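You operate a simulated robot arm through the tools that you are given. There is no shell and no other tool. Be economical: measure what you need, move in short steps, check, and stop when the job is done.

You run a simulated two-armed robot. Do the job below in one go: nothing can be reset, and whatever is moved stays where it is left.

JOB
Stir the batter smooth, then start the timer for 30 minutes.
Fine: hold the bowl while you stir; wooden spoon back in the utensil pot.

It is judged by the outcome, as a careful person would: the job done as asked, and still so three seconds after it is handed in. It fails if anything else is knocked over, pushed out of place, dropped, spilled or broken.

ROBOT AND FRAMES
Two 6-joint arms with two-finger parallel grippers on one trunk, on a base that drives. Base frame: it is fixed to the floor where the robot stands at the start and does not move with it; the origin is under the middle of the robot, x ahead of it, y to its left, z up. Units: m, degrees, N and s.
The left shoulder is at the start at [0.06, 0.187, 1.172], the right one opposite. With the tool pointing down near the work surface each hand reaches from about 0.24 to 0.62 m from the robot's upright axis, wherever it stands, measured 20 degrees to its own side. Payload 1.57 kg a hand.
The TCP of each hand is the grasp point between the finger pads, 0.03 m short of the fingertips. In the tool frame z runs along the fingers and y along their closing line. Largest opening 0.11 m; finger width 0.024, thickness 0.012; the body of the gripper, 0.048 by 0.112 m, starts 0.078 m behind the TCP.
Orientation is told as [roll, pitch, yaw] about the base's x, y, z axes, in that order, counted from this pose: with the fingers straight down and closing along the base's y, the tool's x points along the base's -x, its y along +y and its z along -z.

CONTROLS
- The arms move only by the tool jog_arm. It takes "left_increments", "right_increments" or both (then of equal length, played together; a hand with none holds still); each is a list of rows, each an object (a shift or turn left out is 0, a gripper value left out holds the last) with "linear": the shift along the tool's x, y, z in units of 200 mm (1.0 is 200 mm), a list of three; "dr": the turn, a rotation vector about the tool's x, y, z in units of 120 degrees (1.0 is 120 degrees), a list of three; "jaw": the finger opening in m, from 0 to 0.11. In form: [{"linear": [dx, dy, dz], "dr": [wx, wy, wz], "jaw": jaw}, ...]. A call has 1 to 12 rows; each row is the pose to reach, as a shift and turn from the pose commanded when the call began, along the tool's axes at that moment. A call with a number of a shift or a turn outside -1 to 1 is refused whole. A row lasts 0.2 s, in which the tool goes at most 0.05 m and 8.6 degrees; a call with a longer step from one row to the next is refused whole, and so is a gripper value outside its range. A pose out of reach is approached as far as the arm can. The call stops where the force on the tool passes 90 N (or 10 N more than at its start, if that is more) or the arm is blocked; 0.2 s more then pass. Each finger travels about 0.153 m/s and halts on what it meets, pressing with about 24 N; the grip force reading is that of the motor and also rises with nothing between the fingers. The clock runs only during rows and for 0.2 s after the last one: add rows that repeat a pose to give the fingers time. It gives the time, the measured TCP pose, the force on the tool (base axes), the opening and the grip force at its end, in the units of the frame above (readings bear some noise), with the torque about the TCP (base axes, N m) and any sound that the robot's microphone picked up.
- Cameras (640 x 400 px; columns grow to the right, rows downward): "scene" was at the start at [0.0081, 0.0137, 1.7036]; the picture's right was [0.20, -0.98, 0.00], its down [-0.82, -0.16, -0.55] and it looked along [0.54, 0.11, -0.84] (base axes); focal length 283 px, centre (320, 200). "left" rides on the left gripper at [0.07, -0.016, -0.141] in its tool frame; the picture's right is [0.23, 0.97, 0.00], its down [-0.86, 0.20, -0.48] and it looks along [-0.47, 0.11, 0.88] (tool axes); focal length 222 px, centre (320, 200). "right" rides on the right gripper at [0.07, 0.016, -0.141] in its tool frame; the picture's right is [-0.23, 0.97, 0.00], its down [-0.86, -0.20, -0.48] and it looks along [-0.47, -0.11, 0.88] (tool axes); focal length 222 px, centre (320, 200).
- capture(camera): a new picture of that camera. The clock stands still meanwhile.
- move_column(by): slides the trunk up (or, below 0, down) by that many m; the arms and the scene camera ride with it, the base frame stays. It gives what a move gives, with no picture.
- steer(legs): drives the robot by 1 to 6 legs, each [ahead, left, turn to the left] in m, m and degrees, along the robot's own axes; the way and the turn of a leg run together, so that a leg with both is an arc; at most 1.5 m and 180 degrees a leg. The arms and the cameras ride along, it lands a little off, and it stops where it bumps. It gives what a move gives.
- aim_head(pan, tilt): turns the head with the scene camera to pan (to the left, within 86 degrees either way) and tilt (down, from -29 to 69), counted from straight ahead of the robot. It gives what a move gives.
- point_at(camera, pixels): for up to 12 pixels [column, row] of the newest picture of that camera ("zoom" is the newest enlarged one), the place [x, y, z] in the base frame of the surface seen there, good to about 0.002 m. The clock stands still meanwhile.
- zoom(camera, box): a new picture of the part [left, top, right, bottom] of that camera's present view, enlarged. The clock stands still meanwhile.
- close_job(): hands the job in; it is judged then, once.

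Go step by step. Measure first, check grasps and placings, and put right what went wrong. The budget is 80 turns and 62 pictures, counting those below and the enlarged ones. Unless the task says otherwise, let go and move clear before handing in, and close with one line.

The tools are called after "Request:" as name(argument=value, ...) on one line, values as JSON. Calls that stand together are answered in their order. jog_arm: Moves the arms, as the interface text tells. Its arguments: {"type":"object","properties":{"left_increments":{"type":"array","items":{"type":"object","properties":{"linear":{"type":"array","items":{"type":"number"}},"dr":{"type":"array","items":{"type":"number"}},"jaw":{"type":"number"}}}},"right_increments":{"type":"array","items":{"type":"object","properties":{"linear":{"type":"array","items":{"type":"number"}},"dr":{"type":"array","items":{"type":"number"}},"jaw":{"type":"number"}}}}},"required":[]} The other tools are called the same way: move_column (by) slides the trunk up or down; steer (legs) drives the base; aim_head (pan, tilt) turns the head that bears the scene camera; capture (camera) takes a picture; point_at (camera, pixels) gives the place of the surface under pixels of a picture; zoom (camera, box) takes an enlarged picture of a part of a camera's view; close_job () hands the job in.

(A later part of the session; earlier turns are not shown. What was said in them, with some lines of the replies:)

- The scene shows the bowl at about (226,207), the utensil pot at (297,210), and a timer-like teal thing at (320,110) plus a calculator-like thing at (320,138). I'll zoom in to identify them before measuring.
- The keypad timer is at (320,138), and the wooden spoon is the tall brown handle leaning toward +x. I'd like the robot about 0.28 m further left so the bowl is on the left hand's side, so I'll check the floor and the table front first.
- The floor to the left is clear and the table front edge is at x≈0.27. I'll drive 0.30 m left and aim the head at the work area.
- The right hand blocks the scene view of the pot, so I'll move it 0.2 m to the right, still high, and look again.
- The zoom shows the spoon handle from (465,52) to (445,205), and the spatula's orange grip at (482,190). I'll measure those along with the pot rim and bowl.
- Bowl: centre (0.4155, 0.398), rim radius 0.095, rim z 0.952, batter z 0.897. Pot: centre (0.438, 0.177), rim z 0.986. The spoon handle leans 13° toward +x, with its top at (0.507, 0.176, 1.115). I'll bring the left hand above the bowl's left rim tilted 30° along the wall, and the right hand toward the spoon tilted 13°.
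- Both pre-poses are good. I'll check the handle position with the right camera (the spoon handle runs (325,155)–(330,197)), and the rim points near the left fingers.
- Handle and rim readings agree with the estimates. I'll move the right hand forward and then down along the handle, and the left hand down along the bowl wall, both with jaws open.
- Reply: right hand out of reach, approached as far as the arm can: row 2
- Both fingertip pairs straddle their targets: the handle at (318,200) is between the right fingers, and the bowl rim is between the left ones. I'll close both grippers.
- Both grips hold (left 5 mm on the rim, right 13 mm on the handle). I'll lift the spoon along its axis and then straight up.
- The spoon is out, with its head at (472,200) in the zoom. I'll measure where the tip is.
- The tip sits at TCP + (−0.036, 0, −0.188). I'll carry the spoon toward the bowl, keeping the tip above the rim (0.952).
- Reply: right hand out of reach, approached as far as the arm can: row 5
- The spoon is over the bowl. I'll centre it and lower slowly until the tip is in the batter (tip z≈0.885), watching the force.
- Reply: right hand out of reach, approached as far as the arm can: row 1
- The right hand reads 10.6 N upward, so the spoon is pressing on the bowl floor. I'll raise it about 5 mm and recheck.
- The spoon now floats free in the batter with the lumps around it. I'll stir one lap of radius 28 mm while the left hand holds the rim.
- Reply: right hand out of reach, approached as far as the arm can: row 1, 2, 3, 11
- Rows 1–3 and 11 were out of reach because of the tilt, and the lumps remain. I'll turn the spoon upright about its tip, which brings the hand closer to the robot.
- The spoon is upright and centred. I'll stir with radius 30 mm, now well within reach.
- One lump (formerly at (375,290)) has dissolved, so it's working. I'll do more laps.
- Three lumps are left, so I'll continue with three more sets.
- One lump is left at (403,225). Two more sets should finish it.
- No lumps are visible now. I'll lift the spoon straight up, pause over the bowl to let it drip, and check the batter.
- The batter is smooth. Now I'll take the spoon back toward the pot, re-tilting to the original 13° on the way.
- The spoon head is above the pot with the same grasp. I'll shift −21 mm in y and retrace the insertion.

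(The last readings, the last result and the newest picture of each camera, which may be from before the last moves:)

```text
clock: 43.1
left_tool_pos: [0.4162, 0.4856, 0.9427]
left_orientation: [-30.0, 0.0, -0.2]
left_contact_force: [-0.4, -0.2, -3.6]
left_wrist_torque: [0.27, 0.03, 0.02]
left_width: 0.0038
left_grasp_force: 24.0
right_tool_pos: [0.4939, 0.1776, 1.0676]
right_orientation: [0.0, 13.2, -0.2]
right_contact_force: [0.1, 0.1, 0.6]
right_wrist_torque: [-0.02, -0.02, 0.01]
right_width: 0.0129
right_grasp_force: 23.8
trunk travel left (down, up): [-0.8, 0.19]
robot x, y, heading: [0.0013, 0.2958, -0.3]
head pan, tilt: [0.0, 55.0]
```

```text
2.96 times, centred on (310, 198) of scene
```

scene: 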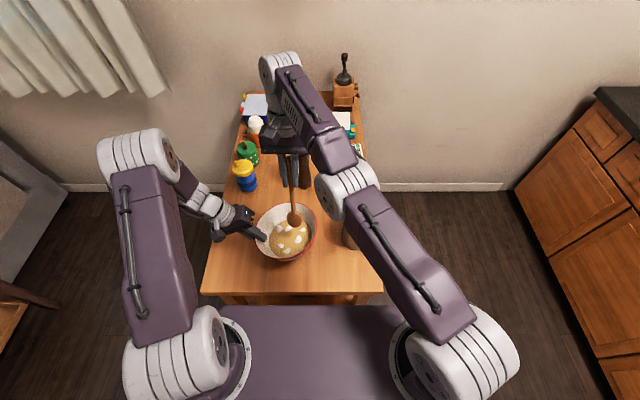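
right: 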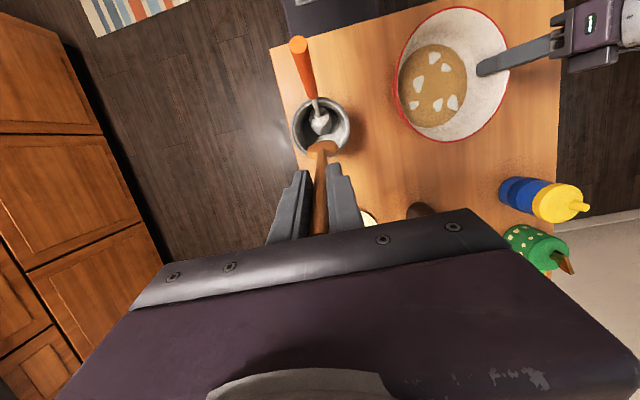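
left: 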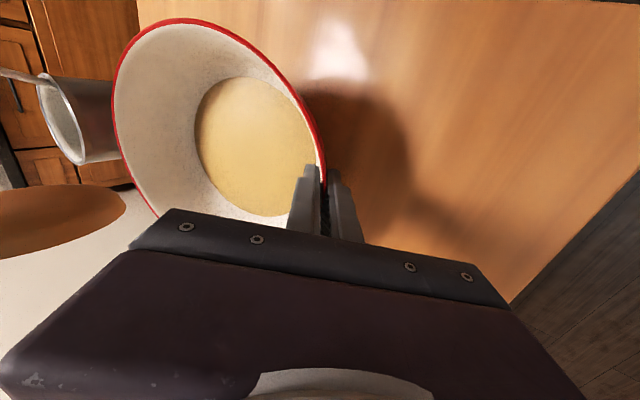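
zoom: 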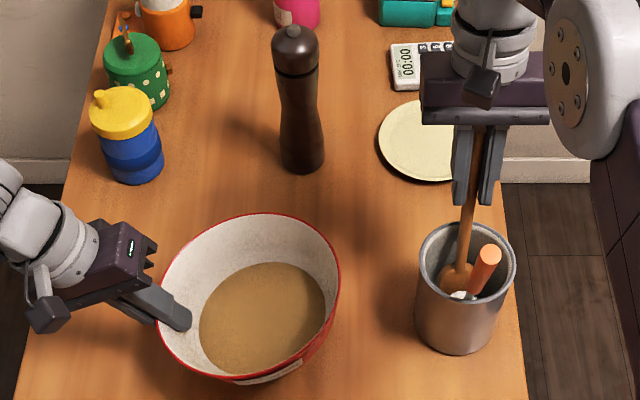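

The spoon stands in the pot as before and reads no force. I'll open both grippers and pause.

Request:
jog_arm(left_increments=[{"jaw": 0.02}, {"jaw": 0.05}, {"jaw": 0.05}, {"jaw": 0.05}], right_increments=[{"jaw": 0.025}, {"jaw": 0.045}, {"jaw": 0.045}, {"jaw": 0.045}])

Request:
jog_arm(left_increments=[{"linear": [0, 0, -0.1]}, {"linear": [0, 0, -0.2]}, {"linear": [0, 0, -0.3]}, {"linear": [0, 0, -0.4]}, {"linear": [0, 0, -0.5]}, {"linear": [0, 0, -0.6]}, {"linear": [0, 0, -0.7]}], right_increments=[{"linear": [0, 0, -0.08]}, {"linear": [0, 0, -0.16]}, {"linear": [0, 0, -0.25]}, {"linear": [0.028, 0, -0.372]}, {"linear": [0.057, 0, -0.494]}, {"linear": [0.085, 0, -0.615]}, {"linear": [0.114, 0, -0.737]}])

Request:
zoom(camera="scene", box=[220, 130, 400, 265])

```text
clock: 44.1
left_tool_pos: [0.4158, 0.485, 0.943]
left_orientation: [-30.1, 0.0, -0.1]
left_contact_force: [-0.6, -0.6, -0.1]
left_wrist_torque: [0.01, -0.01, 0.0]
left_width: 0.05
left_grasp_force: 0.1
right_tool_pos: [0.4923, 0.179, 1.0689]
right_orientation: [0.0, 13.3, -0.1]
right_contact_force: [0.4, -0.4, -0.6]
right_wrist_torque: [-0.01, -0.03, -0.03]
right_width: 0.0452
right_grasp_force: 0.1
trunk travel left (down, up): [-0.8, 0.19]
robot x, y, heading: [-0.0003, 0.2977, -0.2]
head pan, tilt: [0.0, 55.0]
```

```text
clock: 45.7
left_tool_pos: [0.4149, 0.556, 1.0646]
left_orientation: [-30.0, 0.0, -0.2]
left_contact_force: [-0.4, 0.0, 0.2]
left_wrist_torque: [0.02, 0.0, -0.03]
left_width: 0.0502
left_grasp_force: 0.0
right_tool_pos: [0.5048, 0.1775, 1.2177]
right_orientation: [0.0, 13.1, -0.2]
right_contact_force: [-0.3, 0.7, -0.5]
right_wrist_torque: [0.04, 0.0, 0.0]
right_width: 0.0451
right_grasp_force: 0.1
trunk travel left (down, up): [-0.8, 0.19]
robot x, y, heading: [0.0006, 0.2943, -0.2]
head pan, tilt: [0.0, 55.0]
```

```text
2.96 times, centred on (310, 198) of scene
```

zoom: 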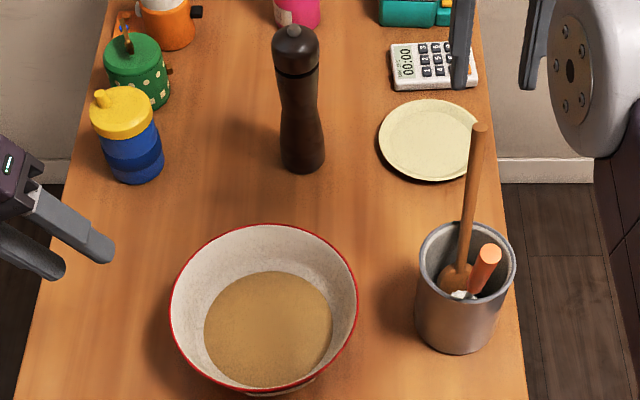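

The spoon is back in the pot, the bowl stands level, and both hands are free. For the timer I'll drive round to the table's right side; first I'll measure the clearances, raise the left hand, and look at the area.

Request:
jog_arm(left_increments=[{"linear": [0, -0.05, -0.2], "dr": [-0.05, 0, 0]}, {"linear": [0.1, -0.1, -0.4], "dr": [-0.1, 0, 0]}, {"linear": [0.2, -0.2, -0.6], "dr": [-0.15, 0, 0]}, {"linear": [0.3, -0.3, -0.8], "dr": [-0.2, 0, 0]}, {"linear": [0.4, -0.4, -0.95], "dr": [-0.25, 0, 0]}], right_increments=[{"linear": [0.15, 0, 0], "dr": [0, -0.03, 0]}, {"linear": [0.35, 0, 0], "dr": [0, -0.06, 0]}, {"linear": [0.55, 0, 0], "dr": [0, -0.09, 0]}, {"linear": [0.75, 0, 0], "dr": [0, -0.11, 0]}, {"linear": [0.95, 0, 0], "dr": [0, -0.11, 0]}])

Request:
capture(camera="scene")

Request:
point_at(camera="scene", pixels=[[320, 320], [310, 306], [382, 285], [470, 192], [520, 190], [490, 330], [600, 100], [375, 180], [365, 120], [500, 150]])

```text
clock: 46.9
left_tool_pos: [0.332, 0.5812, 1.2698]
left_orientation: [0.2, -0.2, -0.1]
left_contact_force: [-0.9, -0.7, -0.5]
left_wrist_torque: [0.03, -0.05, -0.02]
left_width: 0.0502
left_grasp_force: 0.1
right_tool_pos: [0.3155, 0.1775, 1.2611]
right_orientation: [0.1, -0.3, -0.3]
right_contact_force: [-0.9, 0.1, 0.0]
right_wrist_torque: [0.02, -0.06, 0.0]
right_width: 0.045
right_grasp_force: 0.0
trunk travel left (down, up): [-0.8, 0.19]
robot x, y, heading: [-0.0002, 0.2942, -0.4]
head pan, tilt: [0.0, 55.0]
```

```text
29 pictures are left
```

scene: 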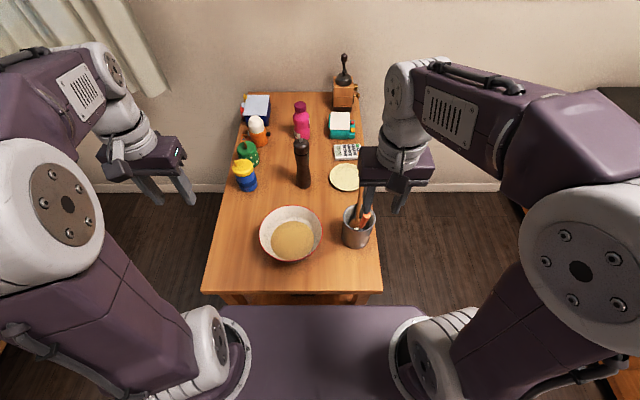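

```text
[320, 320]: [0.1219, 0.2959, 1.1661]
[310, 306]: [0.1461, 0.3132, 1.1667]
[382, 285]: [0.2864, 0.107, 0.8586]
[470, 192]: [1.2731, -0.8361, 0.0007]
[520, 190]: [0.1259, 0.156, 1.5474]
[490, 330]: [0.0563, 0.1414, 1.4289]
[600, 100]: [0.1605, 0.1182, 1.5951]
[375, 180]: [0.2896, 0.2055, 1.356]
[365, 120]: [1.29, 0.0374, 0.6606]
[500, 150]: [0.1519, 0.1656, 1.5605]
```

The floor right of the table needs checking, so I'll pan right.

Request:
aim_head(pan=-45, tilt=40)

Request:
capture(camera="scene")

Request:
capture(camera="right")

```text
clock: 48.0
left_tool_pos: [0.3349, 0.5827, 1.2687]
left_orientation: [-0.1, -0.1, -0.1]
left_contact_force: [0.7, -0.4, -0.2]
left_wrist_torque: [0.0, 0.02, -0.01]
left_width: 0.05
left_grasp_force: 0.0
right_tool_pos: [0.3177, 0.1764, 1.2603]
right_orientation: [0.0, 0.1, -0.2]
right_contact_force: [-0.9, 0.3, 0.0]
right_wrist_torque: [-0.04, -0.04, -0.04]
right_width: 0.045
right_grasp_force: 0.0
trunk travel left (down, up): [-0.8, 0.19]
robot x, y, heading: [0.0021, 0.2986, -0.3]
head pan, tilt: [-45.0, 40.0]
```

```text
28 pictures are left
```

scene: 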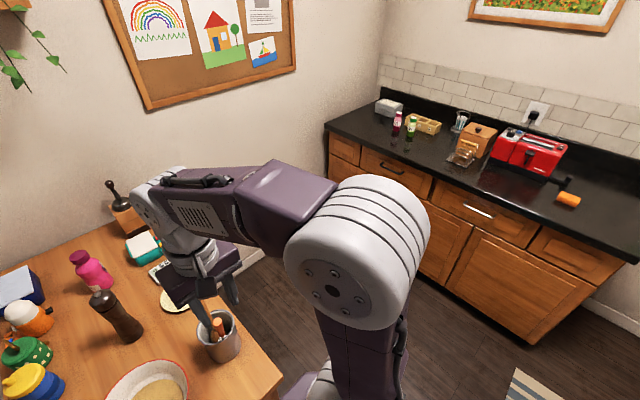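

```text
27 pictures are left
```

right: 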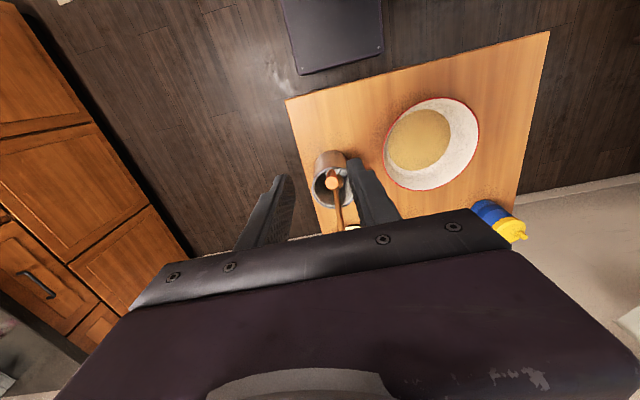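

Request:
point_at(camera="right", pixels=[[300, 72], [382, 52], [160, 190], [200, 100], [285, 10]])

Request:
point_at(camera="scene", pixels=[[440, 290], [525, 340], [340, 160], [260, 280], [400, 330], [520, 385]])

```text
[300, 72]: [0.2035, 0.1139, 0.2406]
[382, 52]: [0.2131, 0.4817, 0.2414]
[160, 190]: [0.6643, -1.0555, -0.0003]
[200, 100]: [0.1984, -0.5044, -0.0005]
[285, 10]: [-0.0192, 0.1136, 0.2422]
```

```text
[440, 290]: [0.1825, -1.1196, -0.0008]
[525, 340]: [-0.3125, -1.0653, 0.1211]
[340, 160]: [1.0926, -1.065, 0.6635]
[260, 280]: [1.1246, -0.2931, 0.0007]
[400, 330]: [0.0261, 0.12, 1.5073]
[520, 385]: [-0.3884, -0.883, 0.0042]
```

The base is small (±0.18 wide, front at +0.21) and the corridor to the counter (y≈−1.06) is wide. I'll drive to about (0.6, −0.3) and turn 75° left, facing the timer.

Request:
steer(legs=[[0, -0.6, 0], [0.6, 0, 0], [0, 0, 75]])

Request:
aim_head(pan=-8, tilt=57)

Request:
capture(camera="scene")

```text
clock: 57.7
left_tool_pos: [0.4063, 0.0908, 1.2689]
left_orientation: [0.0, 0.0, 75.4]
left_contact_force: [-0.6, -0.4, -0.4]
left_wrist_torque: [0.02, -0.02, -0.03]
left_width: 0.0499
left_grasp_force: 0.0
right_tool_pos: [0.7936, -0.027, 1.2601]
right_orientation: [0.0, 0.1, 75.4]
right_contact_force: [-0.2, -0.4, 1.2]
right_wrist_torque: [-0.02, 0.01, -0.04]
right_width: 0.0449
right_grasp_force: 0.0
trunk travel left (down, up): [-0.8, 0.19]
robot x, y, heading: [0.5989, -0.3066, 75.4]
head pan, tilt: [-45.0, 40.0]
```

```text
clock: 58.7
left_tool_pos: [0.4063, 0.0884, 1.2701]
left_orientation: [0.0, 0.0, 75.3]
left_contact_force: [-0.3, 0.3, 0.4]
left_wrist_torque: [-0.01, 0.0, 0.02]
left_width: 0.0502
left_grasp_force: 0.0
right_tool_pos: [0.7926, -0.0285, 1.26]
right_orientation: [0.0, 0.0, 75.4]
right_contact_force: [-0.4, 0.2, 0.7]
right_wrist_torque: [0.01, -0.01, -0.01]
right_width: 0.0448
right_grasp_force: 0.1
trunk travel left (down, up): [-0.8, 0.19]
robot x, y, heading: [0.6, -0.3081, 75.4]
head pan, tilt: [-8.0, 57.0]
```

```text
26 pictures are left
```

scene: 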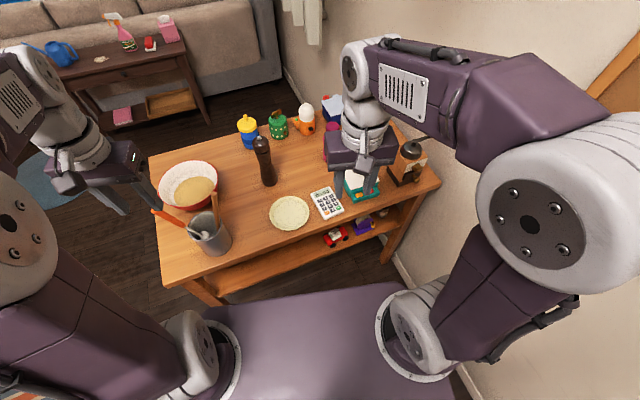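

Request:
zoom(camera="scene", box=[303, 180, 351, 225])

Request:
zoom(camera="scene", box=[150, 130, 350, 280])

```text
8.89 times, centred on (327, 202) of scene
```

zoom: 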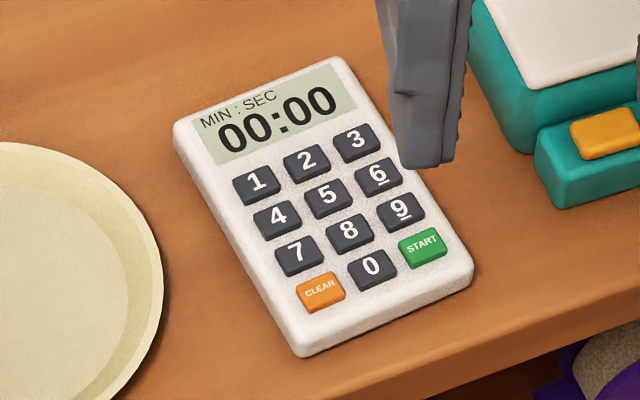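

```text
2.67 times, centred on (250, 205) of scene
```

zoom: 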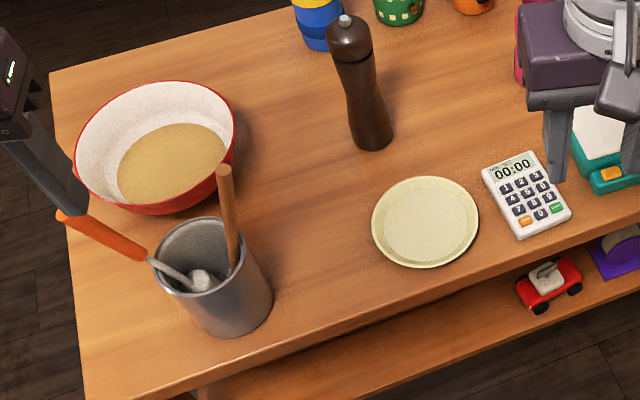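

I need the key positions, so I'll retake the close zoom and measure.

Request:
zoom(camera="scene", box=[303, 180, 351, 225])

Request:
point_at(camera="zoom", pixels=[[257, 184], [307, 162], [358, 141], [371, 267], [321, 291], [423, 247], [350, 231], [300, 255], [396, 251], [210, 140], [280, 320], [460, 265]])

Request:
point_at(camera="zoom", pixels=[[380, 272], [371, 258], [340, 143], [376, 137], [358, 133], [358, 150], [333, 153], [375, 163], [298, 350], [470, 280], [178, 125], [335, 60]])

```text
8.89 times, centred on (327, 202) of scene
```

zoom: 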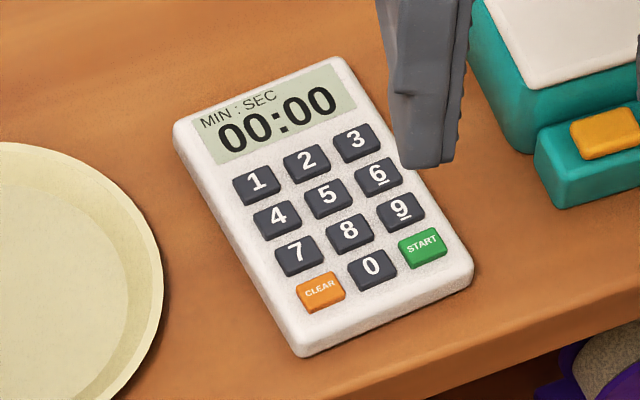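

```text
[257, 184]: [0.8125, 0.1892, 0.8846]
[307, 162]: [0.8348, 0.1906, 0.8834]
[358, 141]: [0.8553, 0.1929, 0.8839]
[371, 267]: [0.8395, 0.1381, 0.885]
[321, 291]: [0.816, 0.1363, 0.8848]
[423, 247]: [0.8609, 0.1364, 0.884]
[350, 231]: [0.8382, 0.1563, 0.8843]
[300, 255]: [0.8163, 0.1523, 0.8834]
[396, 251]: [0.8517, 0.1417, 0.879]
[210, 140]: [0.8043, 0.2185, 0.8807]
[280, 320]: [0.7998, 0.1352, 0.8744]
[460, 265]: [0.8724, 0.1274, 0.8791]
```

```text
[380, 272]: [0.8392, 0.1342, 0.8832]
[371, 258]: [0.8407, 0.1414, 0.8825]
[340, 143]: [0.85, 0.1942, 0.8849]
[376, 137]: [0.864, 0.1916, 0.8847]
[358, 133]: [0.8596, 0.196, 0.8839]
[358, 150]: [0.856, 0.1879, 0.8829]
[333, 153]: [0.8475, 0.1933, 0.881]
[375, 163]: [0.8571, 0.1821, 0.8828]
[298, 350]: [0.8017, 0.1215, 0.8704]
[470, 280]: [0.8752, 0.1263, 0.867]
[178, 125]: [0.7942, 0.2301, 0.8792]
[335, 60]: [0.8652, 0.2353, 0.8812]
```

MIN:SEC format, so I'll enter 3, 0, 0, 0, then START. Keys: 3 ≈ (0.856, 0.192), 0 ≈ (0.839, 0.138), START ≈ (0.861, 0.137), tops at z≈0.884, pitch only 18–22 mm, so I'll press with a corner of closed, tilted fingers. First comes the approach with jaws closed and a 21° tilt.

Request:
jog_arm(right_increments=[{"linear": [-0.12, 0, 0.16], "dr": [0.021, -0.021, 0], "jaw": 0.0}, {"linear": [-0.23, 0, 0.32], "dr": [0.042, -0.042, 0]}, {"linear": [-0.35, 0, 0.48], "dr": [0.063, -0.063, 0]}, {"linear": [-0.47, 0, 0.64], "dr": [0.084, -0.084, 0]}, {"linear": [-0.58, 0, 0.8], "dr": [0.105, -0.105, 0]}, {"linear": [-0.7, 0, 0.95], "dr": [0.125, -0.125, 0]}, {"linear": [-0.7, 0, 0.95], "dr": [0.125, -0.125, 0]}])

Request:
capture(camera="scene")

Request:
capture(camera="right")

```text
clock: 60.3
left_tool_pos: [0.4063, 0.0885, 1.2678]
left_orientation: [0.0, 0.1, 75.3]
left_contact_force: [0.1, 0.5, 0.2]
left_wrist_torque: [0.02, -0.02, 0.03]
left_width: 0.0503
left_grasp_force: 0.2
right_tool_pos: [0.8287, 0.1076, 1.0696]
right_orientation: [-15.3, -14.9, 77.4]
right_contact_force: [0.3, 0.6, 1.2]
right_wrist_torque: [0.0, -0.01, -0.01]
right_width: 0.0
right_grasp_force: 21.5
trunk travel left (down, up): [-0.8, 0.19]
robot x, y, heading: [0.5982, -0.3046, 75.3]
head pan, tilt: [-8.0, 57.0]
```

```text
22 pictures are left
```

scene: 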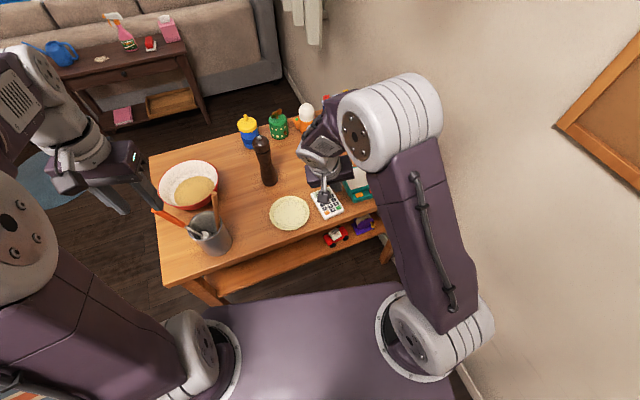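

```text
21 pictures are left
```

right: 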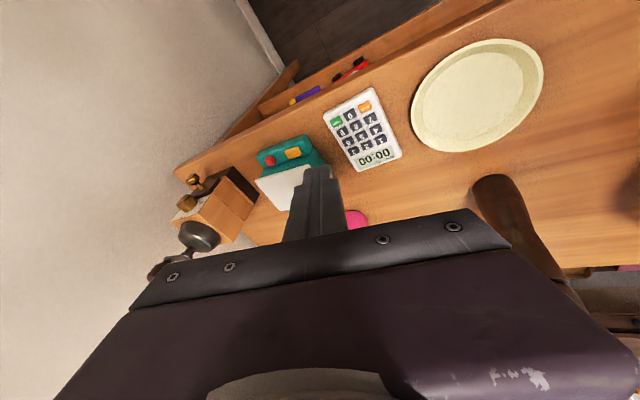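

I'll check the mill's top (around (490,185)) and the keypad from the right camera.

Request:
point_at(camera="right", pixels=[[490, 185], [520, 215], [350, 116], [338, 122], [378, 141], [336, 132], [320, 172], [295, 178], [200, 235]])

Request:
zoom(camera="right", box=[280, 80, 440, 200])

```text
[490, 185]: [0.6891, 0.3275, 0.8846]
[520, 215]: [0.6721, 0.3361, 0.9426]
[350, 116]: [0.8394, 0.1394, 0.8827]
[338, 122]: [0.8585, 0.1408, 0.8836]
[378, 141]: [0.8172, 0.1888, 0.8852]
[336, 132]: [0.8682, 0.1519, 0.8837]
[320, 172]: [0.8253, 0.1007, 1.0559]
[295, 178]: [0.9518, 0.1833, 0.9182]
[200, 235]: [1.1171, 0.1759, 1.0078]
```

```text
3.33 times, centred on (360, 140) of right
```

zoom: 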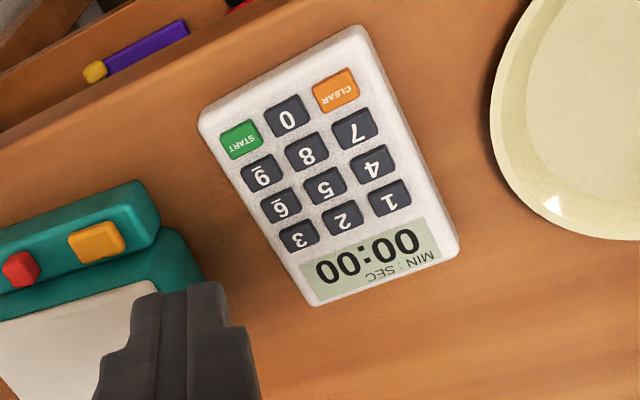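

The keypad is clear here. I'll measure the three key centres and the finger's near corners.

Request:
point_at(camera="zoom", pixels=[[298, 236], [287, 116], [241, 139], [307, 152], [325, 187], [210, 285], [248, 330], [185, 290], [140, 295], [225, 284]])

```text
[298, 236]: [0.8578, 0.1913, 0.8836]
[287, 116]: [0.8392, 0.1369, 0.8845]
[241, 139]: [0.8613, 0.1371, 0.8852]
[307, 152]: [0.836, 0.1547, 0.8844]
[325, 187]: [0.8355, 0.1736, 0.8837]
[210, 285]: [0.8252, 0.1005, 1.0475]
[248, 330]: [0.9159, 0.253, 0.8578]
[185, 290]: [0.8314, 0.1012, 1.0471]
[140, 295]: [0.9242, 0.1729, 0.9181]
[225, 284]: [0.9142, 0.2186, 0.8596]
```

Keys confirmed: 3 (0.857, 0.191), 0 (0.839, 0.137), START (0.861, 0.137). I'll hover about 20 mm above the 3 key and check where the fingertip really is.

Request:
jog_arm(right_increments=[{"linear": [-0.061, 0.041, 0.185]}, {"linear": [-0.122, 0.083, 0.37]}, {"linear": [-0.184, 0.124, 0.555]}, {"linear": [-0.245, 0.1655, 0.739]}, {"linear": [-0.245, 0.1655, 0.739]}])

Request:
zoom(camera="scene", box=[295, 170, 359, 230])

Request:
zoom(camera="right", box=[260, 100, 420, 220])

```text
clock: 61.5
left_tool_pos: [0.4055, 0.0902, 1.2686]
left_orientation: [0.0, 0.0, 75.3]
left_contact_force: [0.0, -0.1, -0.4]
left_wrist_torque: [-0.02, -0.02, -0.01]
left_width: 0.0498
left_grasp_force: 0.1
right_tool_pos: [0.8554, 0.1909, 0.9356]
right_orientation: [-15.5, -14.7, 77.4]
right_contact_force: [0.1, -0.2, -0.3]
right_wrist_torque: [0.01, 0.05, 0.03]
right_width: 0.0
right_grasp_force: 21.2
trunk travel left (down, up): [-0.8, 0.19]
robot x, y, heading: [0.5918, -0.3051, 75.5]
head pan, tilt: [-8.0, 57.0]
```

```text
6.67 times, centred on (327, 200) of scene
```

zoom: 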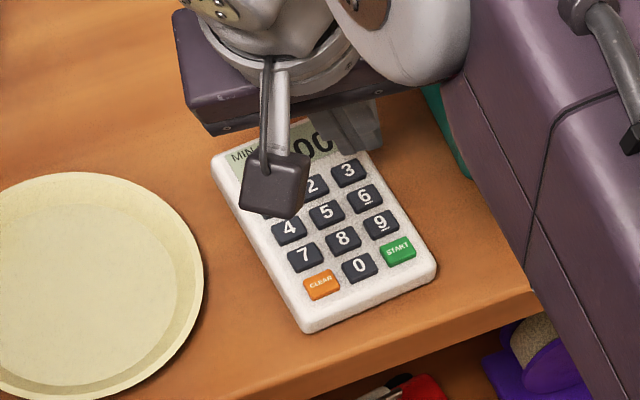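

```text
3.33 times, centred on (340, 160) of right
```

zoom: 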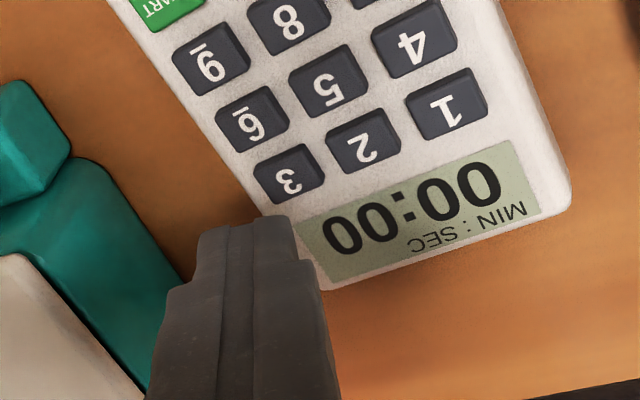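

Request:
point_at(camera="zoom", pixels=[[286, 220], [265, 220], [230, 230], [205, 236], [288, 240], [260, 240], [230, 245], [262, 218], [200, 240], [288, 225], [245, 224], [290, 178]])

```text
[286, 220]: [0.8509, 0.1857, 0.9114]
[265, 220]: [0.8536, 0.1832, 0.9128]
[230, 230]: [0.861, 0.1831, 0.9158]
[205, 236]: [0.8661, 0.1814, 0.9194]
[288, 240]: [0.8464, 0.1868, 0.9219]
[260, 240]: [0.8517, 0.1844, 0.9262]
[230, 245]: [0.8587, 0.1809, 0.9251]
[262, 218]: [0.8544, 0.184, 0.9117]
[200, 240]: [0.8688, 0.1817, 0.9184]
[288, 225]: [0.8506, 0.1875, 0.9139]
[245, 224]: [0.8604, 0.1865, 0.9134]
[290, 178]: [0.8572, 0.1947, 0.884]
```

The finger's lowest edge is around TCP + (−0.003, −0.003, −0.03). I'll shift by (+3, +2) mm and descend slowly 22 mm, watching for contact.

Request:
jog_arm(right_increments=[{"linear": [-0.0126, -0.011, 0.0065]}, {"linear": [0.0002, 0.0018, 0.0531]}, {"linear": [0.0079, 0.0095, 0.0811]}, {"linear": [0.013, 0.0146, 0.0997]}, {"linear": [0.0155, 0.0171, 0.1091]}])

Request:
zoom(camera="right", box=[260, 100, 420, 220])

```text
clock: 62.7
left_tool_pos: [0.4066, 0.0899, 1.2681]
left_orientation: [0.0, 0.0, 75.4]
left_contact_force: [0.5, -0.6, -0.4]
left_wrist_torque: [0.0, -0.03, -0.02]
left_width: 0.0502
left_grasp_force: 0.0
right_tool_pos: [0.8578, 0.1931, 0.9148]
right_orientation: [-15.3, -14.8, 77.4]
right_contact_force: [0.7, -0.3, 2.1]
right_wrist_torque: [-0.02, -0.03, 0.01]
right_width: 0.0002
right_grasp_force: 21.2
trunk travel left (down, up): [-0.8, 0.19]
robot x, y, heading: [0.5987, -0.3035, 75.3]
head pan, tilt: [-8.0, 57.0]
heard: click
```

```text
3.33 times, centred on (340, 160) of right
```

zoom: 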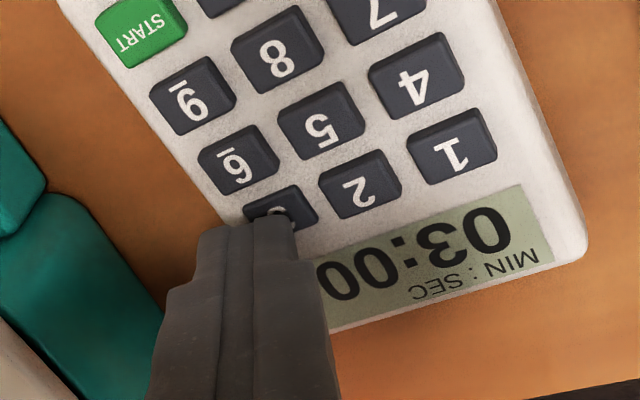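

It clicked, and the display reads "03:00" (upside-down), so digits fill minutes here; one 0 should give 30:00. I'll lift, move to the 0 key and press at the same depth.

Request:
jog_arm(right_increments=[{"linear": [-0.0128, -0.0128, -0.0466]}, {"linear": [-0.0256, -0.0256, -0.0932]}, {"linear": [0.1126, -0.0222, -0.1321]}, {"linear": [0.2508, -0.0188, -0.1709]}, {"linear": [0.2508, -0.0188, -0.1709]}, {"linear": [0.2636, -0.006, -0.1243]}, {"linear": [0.2726, 0.003, -0.0917]}, {"linear": [0.2764, 0.0068, -0.0777]}])

Request:
zoom(camera="right", box=[260, 100, 420, 220])

```text
clock: 64.5
left_tool_pos: [0.4069, 0.09, 1.2687]
left_orientation: [0.0, 0.1, 75.4]
left_contact_force: [-0.2, 0.1, -0.7]
left_wrist_torque: [-0.03, 0.01, -0.03]
left_width: 0.0502
left_grasp_force: 0.0
right_tool_pos: [0.8395, 0.1386, 0.9151]
right_orientation: [-15.3, -14.8, 77.2]
right_contact_force: [-0.2, 0.4, 2.0]
right_wrist_torque: [-0.01, 0.02, 0.03]
right_width: 0.0
right_grasp_force: 21.2
trunk travel left (down, up): [-0.8, 0.19]
robot x, y, heading: [0.5974, -0.3037, 75.4]
head pan, tilt: [-8.0, 57.0]
heard: click
```

```text
3.33 times, centred on (340, 160) of right
```

zoom: 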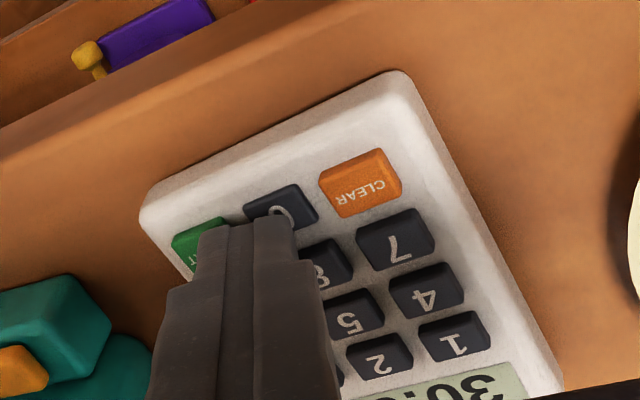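

The display shows "30:0…". I'll lift, move above START, and confirm the reading before pressing.

Request:
jog_arm(right_increments=[{"linear": [-0.0128, -0.0128, -0.0466]}, {"linear": [-0.0256, -0.0256, -0.0932]}, {"linear": [-0.0473, -0.127, -0.0595]}, {"linear": [-0.0473, -0.127, -0.0595]}])

Request:
zoom(camera="right", box=[260, 100, 460, 250])

```text
clock: 65.5
left_tool_pos: [0.4068, 0.0892, 1.2688]
left_orientation: [0.0, 0.1, 75.5]
left_contact_force: [-0.1, 0.3, 0.2]
left_wrist_torque: [0.01, -0.01, 0.0]
left_width: 0.0501
left_grasp_force: 0.1
right_tool_pos: [0.8614, 0.1376, 0.9342]
right_orientation: [-15.4, -14.8, 77.4]
right_contact_force: [0.4, 0.2, -0.6]
right_wrist_torque: [0.01, 0.0, -0.02]
right_width: 0.0
right_grasp_force: 21.4
trunk travel left (down, up): [-0.8, 0.19]
robot x, y, heading: [0.5978, -0.3073, 75.4]
head pan, tilt: [-8.0, 57.0]
```

```text
2.67 times, centred on (360, 175) of right
```

zoom: 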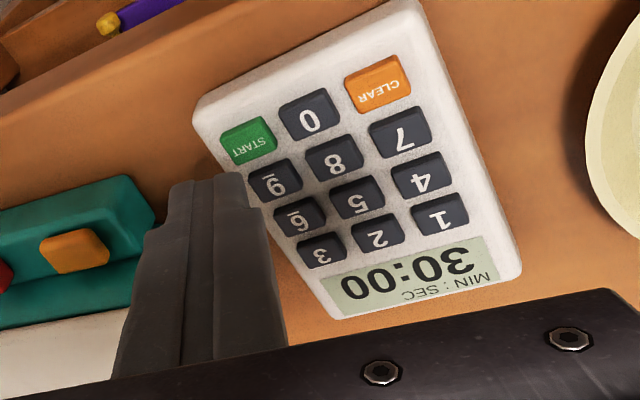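

The display reads 30:00. I'll press START and then lift clear.

Request:
jog_arm(right_increments=[{"linear": [0.0128, 0.0128, 0.0466]}, {"linear": [0.0218, 0.0218, 0.0792]}, {"linear": [0.0256, 0.0256, 0.0932]}, {"linear": [0.0256, 0.0256, 0.0932]}])

Request:
jog_arm(right_increments=[{"linear": [-0.0128, -0.0128, -0.0466]}, {"linear": [-0.0384, -0.0384, -0.14]}, {"linear": [-0.09, -0.09, -0.32]}, {"linear": [-0.14, -0.14, -0.5]}])

Request:
zoom(camera="right", box=[280, 80, 440, 200])

```text
clock: 66.5
left_tool_pos: [0.4059, 0.0905, 1.2676]
left_orientation: [0.0, 0.0, 75.3]
left_contact_force: [-0.3, -0.2, 0.5]
left_wrist_torque: [0.0, 0.01, -0.02]
left_width: 0.0503
left_grasp_force: 0.1
right_tool_pos: [0.8615, 0.1382, 0.9143]
right_orientation: [-15.3, -14.8, 77.4]
right_contact_force: [-0.8, 0.6, 1.4]
right_wrist_torque: [-0.02, 0.0, 0.04]
right_width: 0.0002
right_grasp_force: 21.2
trunk travel left (down, up): [-0.8, 0.19]
robot x, y, heading: [0.5973, -0.3019, 75.3]
head pan, tilt: [-8.0, 57.0]
heard: click
```

```text
clock: 67.5
left_tool_pos: [0.4059, 0.0892, 1.2688]
left_orientation: [0.0, 0.0, 75.5]
left_contact_force: [0.4, -0.4, 0.4]
left_wrist_torque: [0.02, 0.01, -0.02]
left_width: 0.0501
left_grasp_force: 0.1
right_tool_pos: [0.8619, 0.1377, 1.0224]
right_orientation: [-15.4, -14.7, 77.4]
right_contact_force: [-0.2, -0.5, -0.1]
right_wrist_torque: [-0.02, 0.01, 0.01]
right_width: 0.0
right_grasp_force: 21.1
trunk travel left (down, up): [-0.8, 0.19]
robot x, y, heading: [0.6014, -0.3083, 75.4]
head pan, tilt: [-8.0, 57.0]
```

```text
3.33 times, centred on (360, 140) of right
```

zoom: 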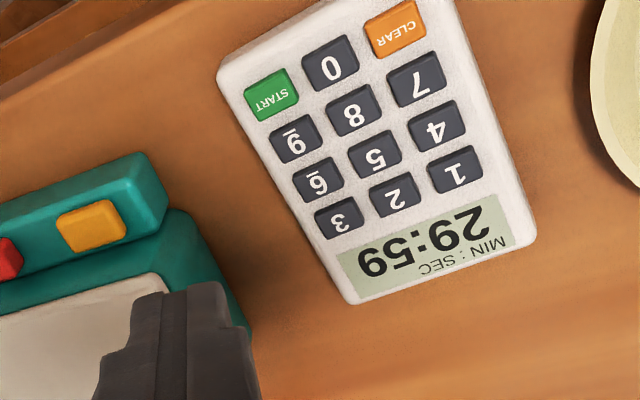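

The timer is running (29:59). I'll take one last look at the whole table.

Request:
zoom(camera="scene", box=[140, 100, 400, 295])

```text
2.05 times, centred on (270, 198) of scene
```

zoom: 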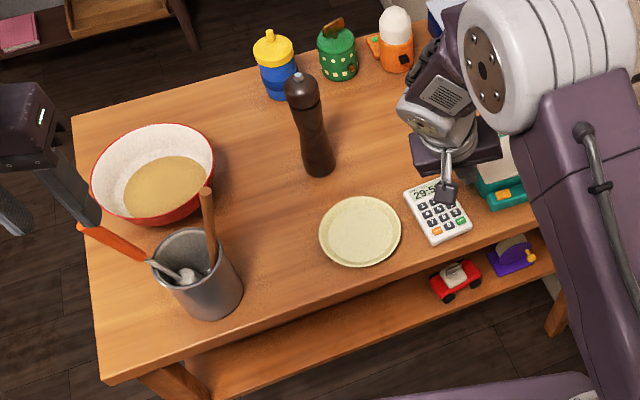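

The bowl and pot are upright, the spoon is in the pot, the timer is counting down, and both hands are clear, so I'm handing in.

Request:
close_job()

```text
The job is handed in.
```

The batter is stirred smooth with the bowl held throughout, the wooden spoon is back in the utensil pot, and the timer is running from 30:00. The bowl shifted by about 1 cm as I let go of it, and nothing was knocked over or spilled.
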